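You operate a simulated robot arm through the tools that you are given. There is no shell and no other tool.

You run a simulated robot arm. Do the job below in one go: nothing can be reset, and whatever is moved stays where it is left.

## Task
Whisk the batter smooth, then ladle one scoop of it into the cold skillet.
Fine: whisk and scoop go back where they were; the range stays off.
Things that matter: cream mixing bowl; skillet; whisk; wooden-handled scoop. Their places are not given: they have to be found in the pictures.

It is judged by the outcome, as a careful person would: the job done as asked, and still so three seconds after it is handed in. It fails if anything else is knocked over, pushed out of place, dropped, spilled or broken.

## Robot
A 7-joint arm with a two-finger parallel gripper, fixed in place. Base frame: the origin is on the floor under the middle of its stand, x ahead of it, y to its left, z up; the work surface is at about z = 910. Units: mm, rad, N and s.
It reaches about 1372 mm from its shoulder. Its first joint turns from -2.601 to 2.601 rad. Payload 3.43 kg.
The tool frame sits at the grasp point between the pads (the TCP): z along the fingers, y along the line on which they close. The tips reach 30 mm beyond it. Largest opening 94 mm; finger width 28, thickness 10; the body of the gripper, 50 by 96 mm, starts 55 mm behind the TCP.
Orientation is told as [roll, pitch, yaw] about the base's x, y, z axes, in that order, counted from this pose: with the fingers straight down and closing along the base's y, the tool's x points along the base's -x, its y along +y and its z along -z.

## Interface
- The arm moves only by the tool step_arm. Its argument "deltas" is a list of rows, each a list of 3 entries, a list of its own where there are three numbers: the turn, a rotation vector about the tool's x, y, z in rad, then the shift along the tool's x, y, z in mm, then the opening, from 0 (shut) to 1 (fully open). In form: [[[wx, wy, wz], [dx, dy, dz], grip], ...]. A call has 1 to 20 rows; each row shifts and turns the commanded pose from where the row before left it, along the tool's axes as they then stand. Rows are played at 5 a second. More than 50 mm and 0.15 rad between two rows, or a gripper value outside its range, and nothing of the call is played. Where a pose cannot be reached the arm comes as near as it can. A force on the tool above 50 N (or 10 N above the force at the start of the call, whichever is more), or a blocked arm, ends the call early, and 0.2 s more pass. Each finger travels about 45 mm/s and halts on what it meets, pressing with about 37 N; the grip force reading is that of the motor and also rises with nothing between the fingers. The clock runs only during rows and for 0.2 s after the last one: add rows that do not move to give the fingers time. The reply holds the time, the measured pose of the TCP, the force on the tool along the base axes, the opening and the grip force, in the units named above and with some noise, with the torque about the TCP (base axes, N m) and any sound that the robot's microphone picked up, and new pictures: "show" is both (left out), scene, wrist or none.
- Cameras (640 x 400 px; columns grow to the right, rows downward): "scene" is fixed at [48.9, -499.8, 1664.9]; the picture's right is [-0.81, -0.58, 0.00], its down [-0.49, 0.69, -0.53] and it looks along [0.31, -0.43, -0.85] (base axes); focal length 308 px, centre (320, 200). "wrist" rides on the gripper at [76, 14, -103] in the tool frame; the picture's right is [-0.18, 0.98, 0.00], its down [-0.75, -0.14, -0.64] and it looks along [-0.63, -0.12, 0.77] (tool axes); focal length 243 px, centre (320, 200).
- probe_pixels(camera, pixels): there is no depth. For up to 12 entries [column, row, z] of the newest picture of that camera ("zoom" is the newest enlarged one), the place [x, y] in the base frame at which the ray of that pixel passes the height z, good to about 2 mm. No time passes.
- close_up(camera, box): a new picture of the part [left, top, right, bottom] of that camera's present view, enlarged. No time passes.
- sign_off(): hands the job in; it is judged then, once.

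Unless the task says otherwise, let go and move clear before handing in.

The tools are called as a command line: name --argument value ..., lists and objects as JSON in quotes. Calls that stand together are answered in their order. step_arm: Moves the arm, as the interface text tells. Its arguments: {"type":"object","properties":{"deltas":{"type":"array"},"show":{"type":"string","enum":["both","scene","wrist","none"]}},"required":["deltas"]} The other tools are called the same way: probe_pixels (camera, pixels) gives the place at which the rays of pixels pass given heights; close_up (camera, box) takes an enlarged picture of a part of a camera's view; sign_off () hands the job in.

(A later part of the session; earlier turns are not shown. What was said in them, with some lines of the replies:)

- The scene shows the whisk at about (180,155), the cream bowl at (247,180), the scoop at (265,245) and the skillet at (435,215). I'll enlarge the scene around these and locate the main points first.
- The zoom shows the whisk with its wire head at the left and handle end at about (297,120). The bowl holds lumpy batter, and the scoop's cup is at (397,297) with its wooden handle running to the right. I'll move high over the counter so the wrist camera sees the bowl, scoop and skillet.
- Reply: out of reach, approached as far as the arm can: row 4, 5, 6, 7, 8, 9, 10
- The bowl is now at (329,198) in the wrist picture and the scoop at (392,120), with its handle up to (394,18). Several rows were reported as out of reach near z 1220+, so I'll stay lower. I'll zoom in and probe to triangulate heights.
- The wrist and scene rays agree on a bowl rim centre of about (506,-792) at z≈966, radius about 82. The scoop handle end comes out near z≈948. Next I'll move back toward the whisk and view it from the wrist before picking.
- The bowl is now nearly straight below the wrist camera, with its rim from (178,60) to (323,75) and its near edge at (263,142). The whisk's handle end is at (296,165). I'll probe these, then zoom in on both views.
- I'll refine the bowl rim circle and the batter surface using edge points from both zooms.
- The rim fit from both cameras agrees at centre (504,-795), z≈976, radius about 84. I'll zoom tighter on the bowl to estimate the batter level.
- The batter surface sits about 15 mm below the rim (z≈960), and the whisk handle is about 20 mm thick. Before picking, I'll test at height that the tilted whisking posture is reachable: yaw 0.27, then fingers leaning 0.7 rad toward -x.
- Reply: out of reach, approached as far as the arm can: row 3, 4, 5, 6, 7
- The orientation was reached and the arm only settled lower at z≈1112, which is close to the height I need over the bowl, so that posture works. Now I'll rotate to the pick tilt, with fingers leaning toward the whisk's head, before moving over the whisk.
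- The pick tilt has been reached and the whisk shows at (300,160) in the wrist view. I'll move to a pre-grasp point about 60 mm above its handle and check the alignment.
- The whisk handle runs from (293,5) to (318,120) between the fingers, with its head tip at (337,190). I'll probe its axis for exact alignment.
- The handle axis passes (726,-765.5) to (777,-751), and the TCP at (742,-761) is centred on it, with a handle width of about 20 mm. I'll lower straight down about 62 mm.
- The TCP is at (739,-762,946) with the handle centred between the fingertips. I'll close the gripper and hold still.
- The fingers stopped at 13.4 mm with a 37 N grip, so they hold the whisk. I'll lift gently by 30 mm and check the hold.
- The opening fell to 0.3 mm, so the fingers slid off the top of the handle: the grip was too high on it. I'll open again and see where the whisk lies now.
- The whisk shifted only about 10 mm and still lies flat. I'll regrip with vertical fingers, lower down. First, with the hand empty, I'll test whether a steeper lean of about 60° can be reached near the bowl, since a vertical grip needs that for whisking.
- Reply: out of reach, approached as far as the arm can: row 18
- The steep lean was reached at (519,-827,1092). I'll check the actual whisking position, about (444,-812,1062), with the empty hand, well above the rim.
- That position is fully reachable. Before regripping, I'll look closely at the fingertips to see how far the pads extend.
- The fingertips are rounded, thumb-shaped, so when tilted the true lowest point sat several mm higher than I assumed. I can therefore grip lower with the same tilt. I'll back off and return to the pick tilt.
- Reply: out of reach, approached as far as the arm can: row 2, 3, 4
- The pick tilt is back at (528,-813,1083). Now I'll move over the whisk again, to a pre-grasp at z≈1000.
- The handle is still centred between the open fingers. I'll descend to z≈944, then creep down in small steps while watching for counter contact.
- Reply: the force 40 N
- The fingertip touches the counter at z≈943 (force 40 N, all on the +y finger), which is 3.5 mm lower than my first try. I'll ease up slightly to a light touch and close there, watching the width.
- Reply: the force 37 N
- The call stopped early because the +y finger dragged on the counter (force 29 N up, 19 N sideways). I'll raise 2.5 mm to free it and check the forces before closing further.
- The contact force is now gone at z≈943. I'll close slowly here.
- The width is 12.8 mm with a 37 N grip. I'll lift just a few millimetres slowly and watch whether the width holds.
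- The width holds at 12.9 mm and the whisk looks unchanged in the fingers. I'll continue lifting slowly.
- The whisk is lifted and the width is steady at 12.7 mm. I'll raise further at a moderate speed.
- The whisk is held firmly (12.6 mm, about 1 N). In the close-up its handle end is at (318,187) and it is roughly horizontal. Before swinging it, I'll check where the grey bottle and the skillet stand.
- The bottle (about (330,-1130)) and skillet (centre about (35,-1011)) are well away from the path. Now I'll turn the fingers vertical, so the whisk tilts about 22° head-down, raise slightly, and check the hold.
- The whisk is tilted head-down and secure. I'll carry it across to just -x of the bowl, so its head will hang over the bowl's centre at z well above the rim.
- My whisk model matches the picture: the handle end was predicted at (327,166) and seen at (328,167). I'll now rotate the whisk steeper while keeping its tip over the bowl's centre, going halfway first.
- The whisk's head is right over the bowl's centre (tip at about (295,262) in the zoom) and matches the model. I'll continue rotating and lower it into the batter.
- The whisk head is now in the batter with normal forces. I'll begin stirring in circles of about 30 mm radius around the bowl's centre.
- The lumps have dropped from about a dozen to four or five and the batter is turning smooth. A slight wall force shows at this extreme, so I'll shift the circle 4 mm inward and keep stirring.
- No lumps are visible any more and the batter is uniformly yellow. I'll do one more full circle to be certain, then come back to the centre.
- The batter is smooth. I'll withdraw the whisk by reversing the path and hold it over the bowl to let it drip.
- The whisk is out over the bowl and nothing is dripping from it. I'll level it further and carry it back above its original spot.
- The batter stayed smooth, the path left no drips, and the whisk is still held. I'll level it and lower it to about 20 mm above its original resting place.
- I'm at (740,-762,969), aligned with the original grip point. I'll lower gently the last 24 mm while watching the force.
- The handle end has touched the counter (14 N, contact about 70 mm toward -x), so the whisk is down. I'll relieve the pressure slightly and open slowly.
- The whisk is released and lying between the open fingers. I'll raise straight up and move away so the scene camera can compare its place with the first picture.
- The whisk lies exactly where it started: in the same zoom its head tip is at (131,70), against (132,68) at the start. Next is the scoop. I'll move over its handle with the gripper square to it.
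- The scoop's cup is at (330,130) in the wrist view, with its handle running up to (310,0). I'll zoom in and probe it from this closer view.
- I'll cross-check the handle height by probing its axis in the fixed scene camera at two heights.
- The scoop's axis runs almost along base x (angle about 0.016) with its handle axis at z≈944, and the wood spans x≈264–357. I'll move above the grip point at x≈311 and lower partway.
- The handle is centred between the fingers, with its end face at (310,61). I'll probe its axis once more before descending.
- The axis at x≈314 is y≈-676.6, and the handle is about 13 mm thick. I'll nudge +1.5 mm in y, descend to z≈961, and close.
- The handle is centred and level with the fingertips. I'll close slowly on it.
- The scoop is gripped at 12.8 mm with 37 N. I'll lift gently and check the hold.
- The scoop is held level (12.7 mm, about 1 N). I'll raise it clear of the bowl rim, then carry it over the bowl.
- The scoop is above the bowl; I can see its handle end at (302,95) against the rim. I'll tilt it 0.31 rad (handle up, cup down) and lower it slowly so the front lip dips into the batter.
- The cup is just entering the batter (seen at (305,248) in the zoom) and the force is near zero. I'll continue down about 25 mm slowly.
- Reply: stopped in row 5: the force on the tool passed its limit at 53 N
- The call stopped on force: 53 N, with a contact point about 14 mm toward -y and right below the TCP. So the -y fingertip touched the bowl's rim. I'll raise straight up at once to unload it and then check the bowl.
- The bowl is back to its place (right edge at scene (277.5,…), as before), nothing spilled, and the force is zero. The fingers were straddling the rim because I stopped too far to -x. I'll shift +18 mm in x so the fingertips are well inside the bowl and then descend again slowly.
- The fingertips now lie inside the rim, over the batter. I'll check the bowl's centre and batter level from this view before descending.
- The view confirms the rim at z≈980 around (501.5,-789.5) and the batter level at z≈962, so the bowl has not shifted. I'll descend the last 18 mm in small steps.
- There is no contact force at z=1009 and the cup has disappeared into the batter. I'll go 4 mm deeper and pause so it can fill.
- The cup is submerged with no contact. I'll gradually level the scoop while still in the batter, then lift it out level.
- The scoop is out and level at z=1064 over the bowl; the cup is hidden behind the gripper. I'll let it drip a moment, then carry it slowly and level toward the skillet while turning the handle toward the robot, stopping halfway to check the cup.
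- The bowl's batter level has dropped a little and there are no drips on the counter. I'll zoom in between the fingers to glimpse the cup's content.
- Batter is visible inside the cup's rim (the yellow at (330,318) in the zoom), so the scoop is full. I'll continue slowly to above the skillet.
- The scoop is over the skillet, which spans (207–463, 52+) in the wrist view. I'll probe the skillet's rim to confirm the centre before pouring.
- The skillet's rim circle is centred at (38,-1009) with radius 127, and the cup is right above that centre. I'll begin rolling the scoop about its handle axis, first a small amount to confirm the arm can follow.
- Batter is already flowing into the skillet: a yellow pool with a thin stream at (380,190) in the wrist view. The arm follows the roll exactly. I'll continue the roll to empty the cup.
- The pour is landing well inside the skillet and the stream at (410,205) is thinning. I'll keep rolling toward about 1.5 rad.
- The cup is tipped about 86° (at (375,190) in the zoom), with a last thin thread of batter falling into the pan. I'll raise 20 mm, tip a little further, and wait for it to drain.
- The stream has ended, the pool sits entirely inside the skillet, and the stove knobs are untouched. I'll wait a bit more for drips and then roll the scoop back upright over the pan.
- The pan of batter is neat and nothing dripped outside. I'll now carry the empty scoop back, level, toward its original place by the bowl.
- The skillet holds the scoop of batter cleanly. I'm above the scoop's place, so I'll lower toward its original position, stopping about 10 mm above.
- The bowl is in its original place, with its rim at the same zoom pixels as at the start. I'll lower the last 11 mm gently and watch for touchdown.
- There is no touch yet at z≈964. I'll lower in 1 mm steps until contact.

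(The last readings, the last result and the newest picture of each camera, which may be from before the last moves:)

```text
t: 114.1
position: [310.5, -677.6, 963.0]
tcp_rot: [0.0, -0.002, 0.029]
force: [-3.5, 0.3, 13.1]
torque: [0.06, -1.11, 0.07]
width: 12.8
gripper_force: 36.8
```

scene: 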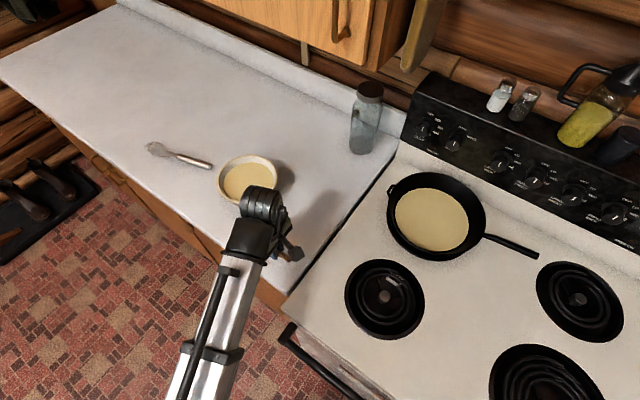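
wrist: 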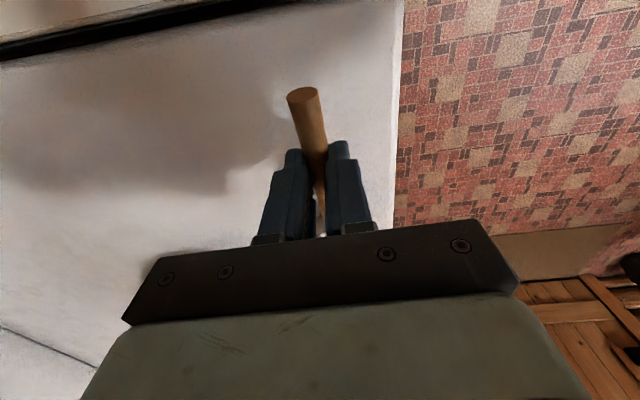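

Touchdown: 13 N, acting 85 mm ahead of the TCP, exactly under the cup. I'll relieve the pressure slightly and open slowly.

step_arm --deltas '[[[0, 0, 0], [0, 0, -0.8], 0], [[0, 0, 0], [0, 0, 0], 0.15], [[0, 0, 0], [0, 0, 0], 0.18], [[0, 0, 0], [0, 0, 0], 0.22], [[0, 0, 0], [0, 0, 0], 0.3], [[0, 0, 0], [0, 0, 0], 0.45], [[0, 0, 0], [0, 0, 0], 0.6], [[0, 0, 0], [0, 0, 0], 0.6]]' --show "wrist"

close_up --camera "wrist" --box '[220, 60, 420, 260]'

```text
t: 115.9
position: [311.2, -677.5, 963.3]
tcp_rot: [-0.001, -0.001, 0.03]
force: [0.1, 0.2, 0.8]
torque: [-0.05, 0.03, 0.01]
width: 56.2
gripper_force: 0.1
```

wrist: 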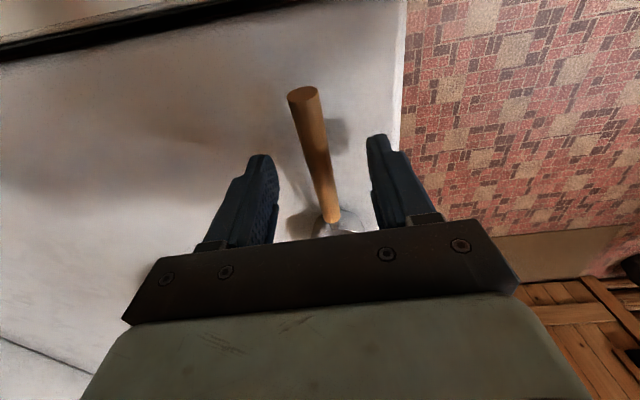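

```text
2.00 times, centred on (320, 160) of wrist
```

zoom: 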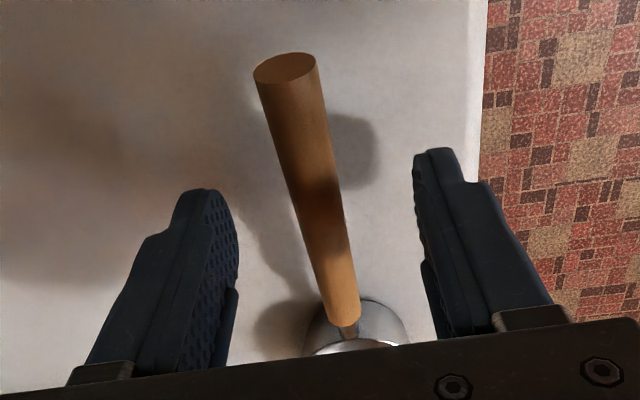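

The scoop is released and standing on its own. I'll rise straight up and move the arm away so the scene camera can check everything.

step_arm --deltas '[[[0, 0, 0], [0, 0, -10], 0.6], [[0, 0, 0], [0, 0, -20], 0.6], [[0, 0, 0], [0, 0, -35], 0.8], [[0, 0, 0], [0, 0, -40], 1], [[0, 0, 0], [-40, 0, 0], 1], [[0, 0, 0], [-45, 0, 0], 1], [[0, 0, 0], [-45, 0, 0], 1], [[0, 0, 0], [-45, 0, -10], 1], [[0, 0, 0], [-45, 0, -10], 1], [[0, 0, 0], [-45, 0, -10], 1], [[0, 0, 0], [-45, 0, -10], 1], [[0, 0, 0], [-45, 0, -10], 1], [[0, 0, 0], [-45, 0, -10], 1], [[0, 0, 0], [-30, 0, 0], 1], [[0, 0, 0], [0, 0, 0], 1]]'

close_up --camera "scene" --box '[130, 120, 310, 280]'

close_up --camera "scene" --box '[200, 140, 310, 280]'

```text
t: 119.1
position: [741.4, -664.4, 1128.9]
tcp_rot: [-0.001, 0.001, 0.029]
force: [0.5, 0.3, -0.8]
torque: [0.04, -0.01, 0.03]
width: 94.0
gripper_force: 0.0
```

scene: 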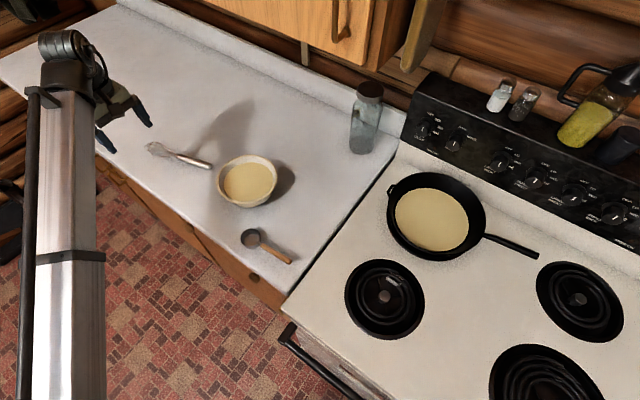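
wrist: 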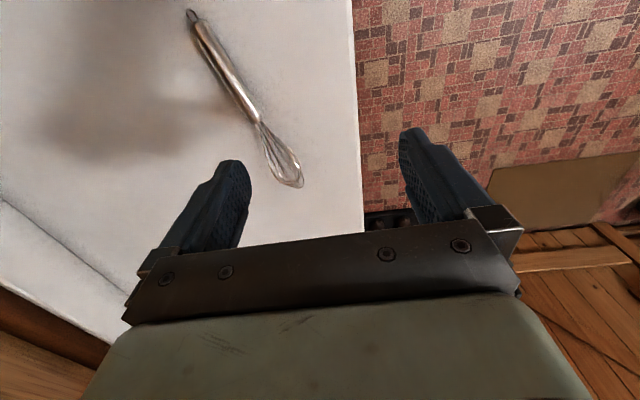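

```text
2.50 times, centred on (220, 200) of scene
```

zoom: 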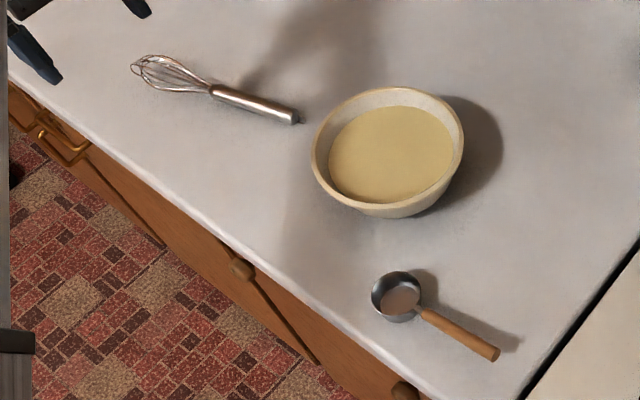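

```text
2.86 times, centred on (255, 210) of scene
```

zoom: 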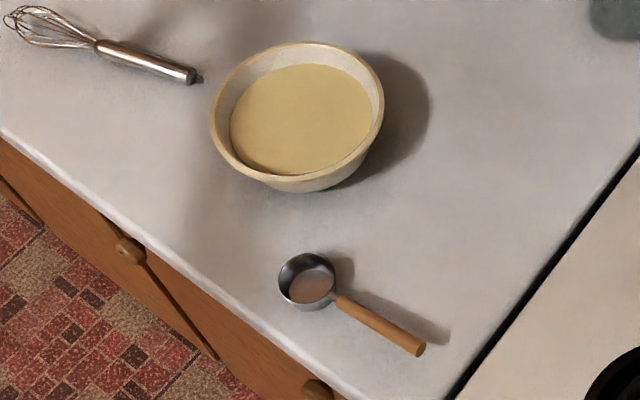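

In the same zoom as the first picture, the whisk (131,70), bowl rim (311–463) and scoop (396,297; handle end 495,353) are all back where they started. The counter and stove are clean, the knobs are untouched, and the skillet holds the scoop of smooth batter. The gripper is open and clear, so I'm handing the job in.

sign_off

```text
The job is handed in.
```

The batter is whisked smooth and one scoop of it is in the cold skillet. I handed the job in, but no verdict came back.

- **Whisk and scoop:** both are back where they started. In the last scene picture they line up with the first one to within a pixel or two. On the first try the whisk slipped from the gripper and slid about 10 mm, so I put it back in its original spot afterwards.
- **Bowl:** it is in its original place with nothing spilled. While dipping the scoop, a fingertip pressed on the bowl's rim hard enough (53 N) to stop the arm. I raised it at once, and the bowl settled back where it was.
- **Range:** it is still off. I didn't touch the knobs, and there are no drips on the counter or stove.
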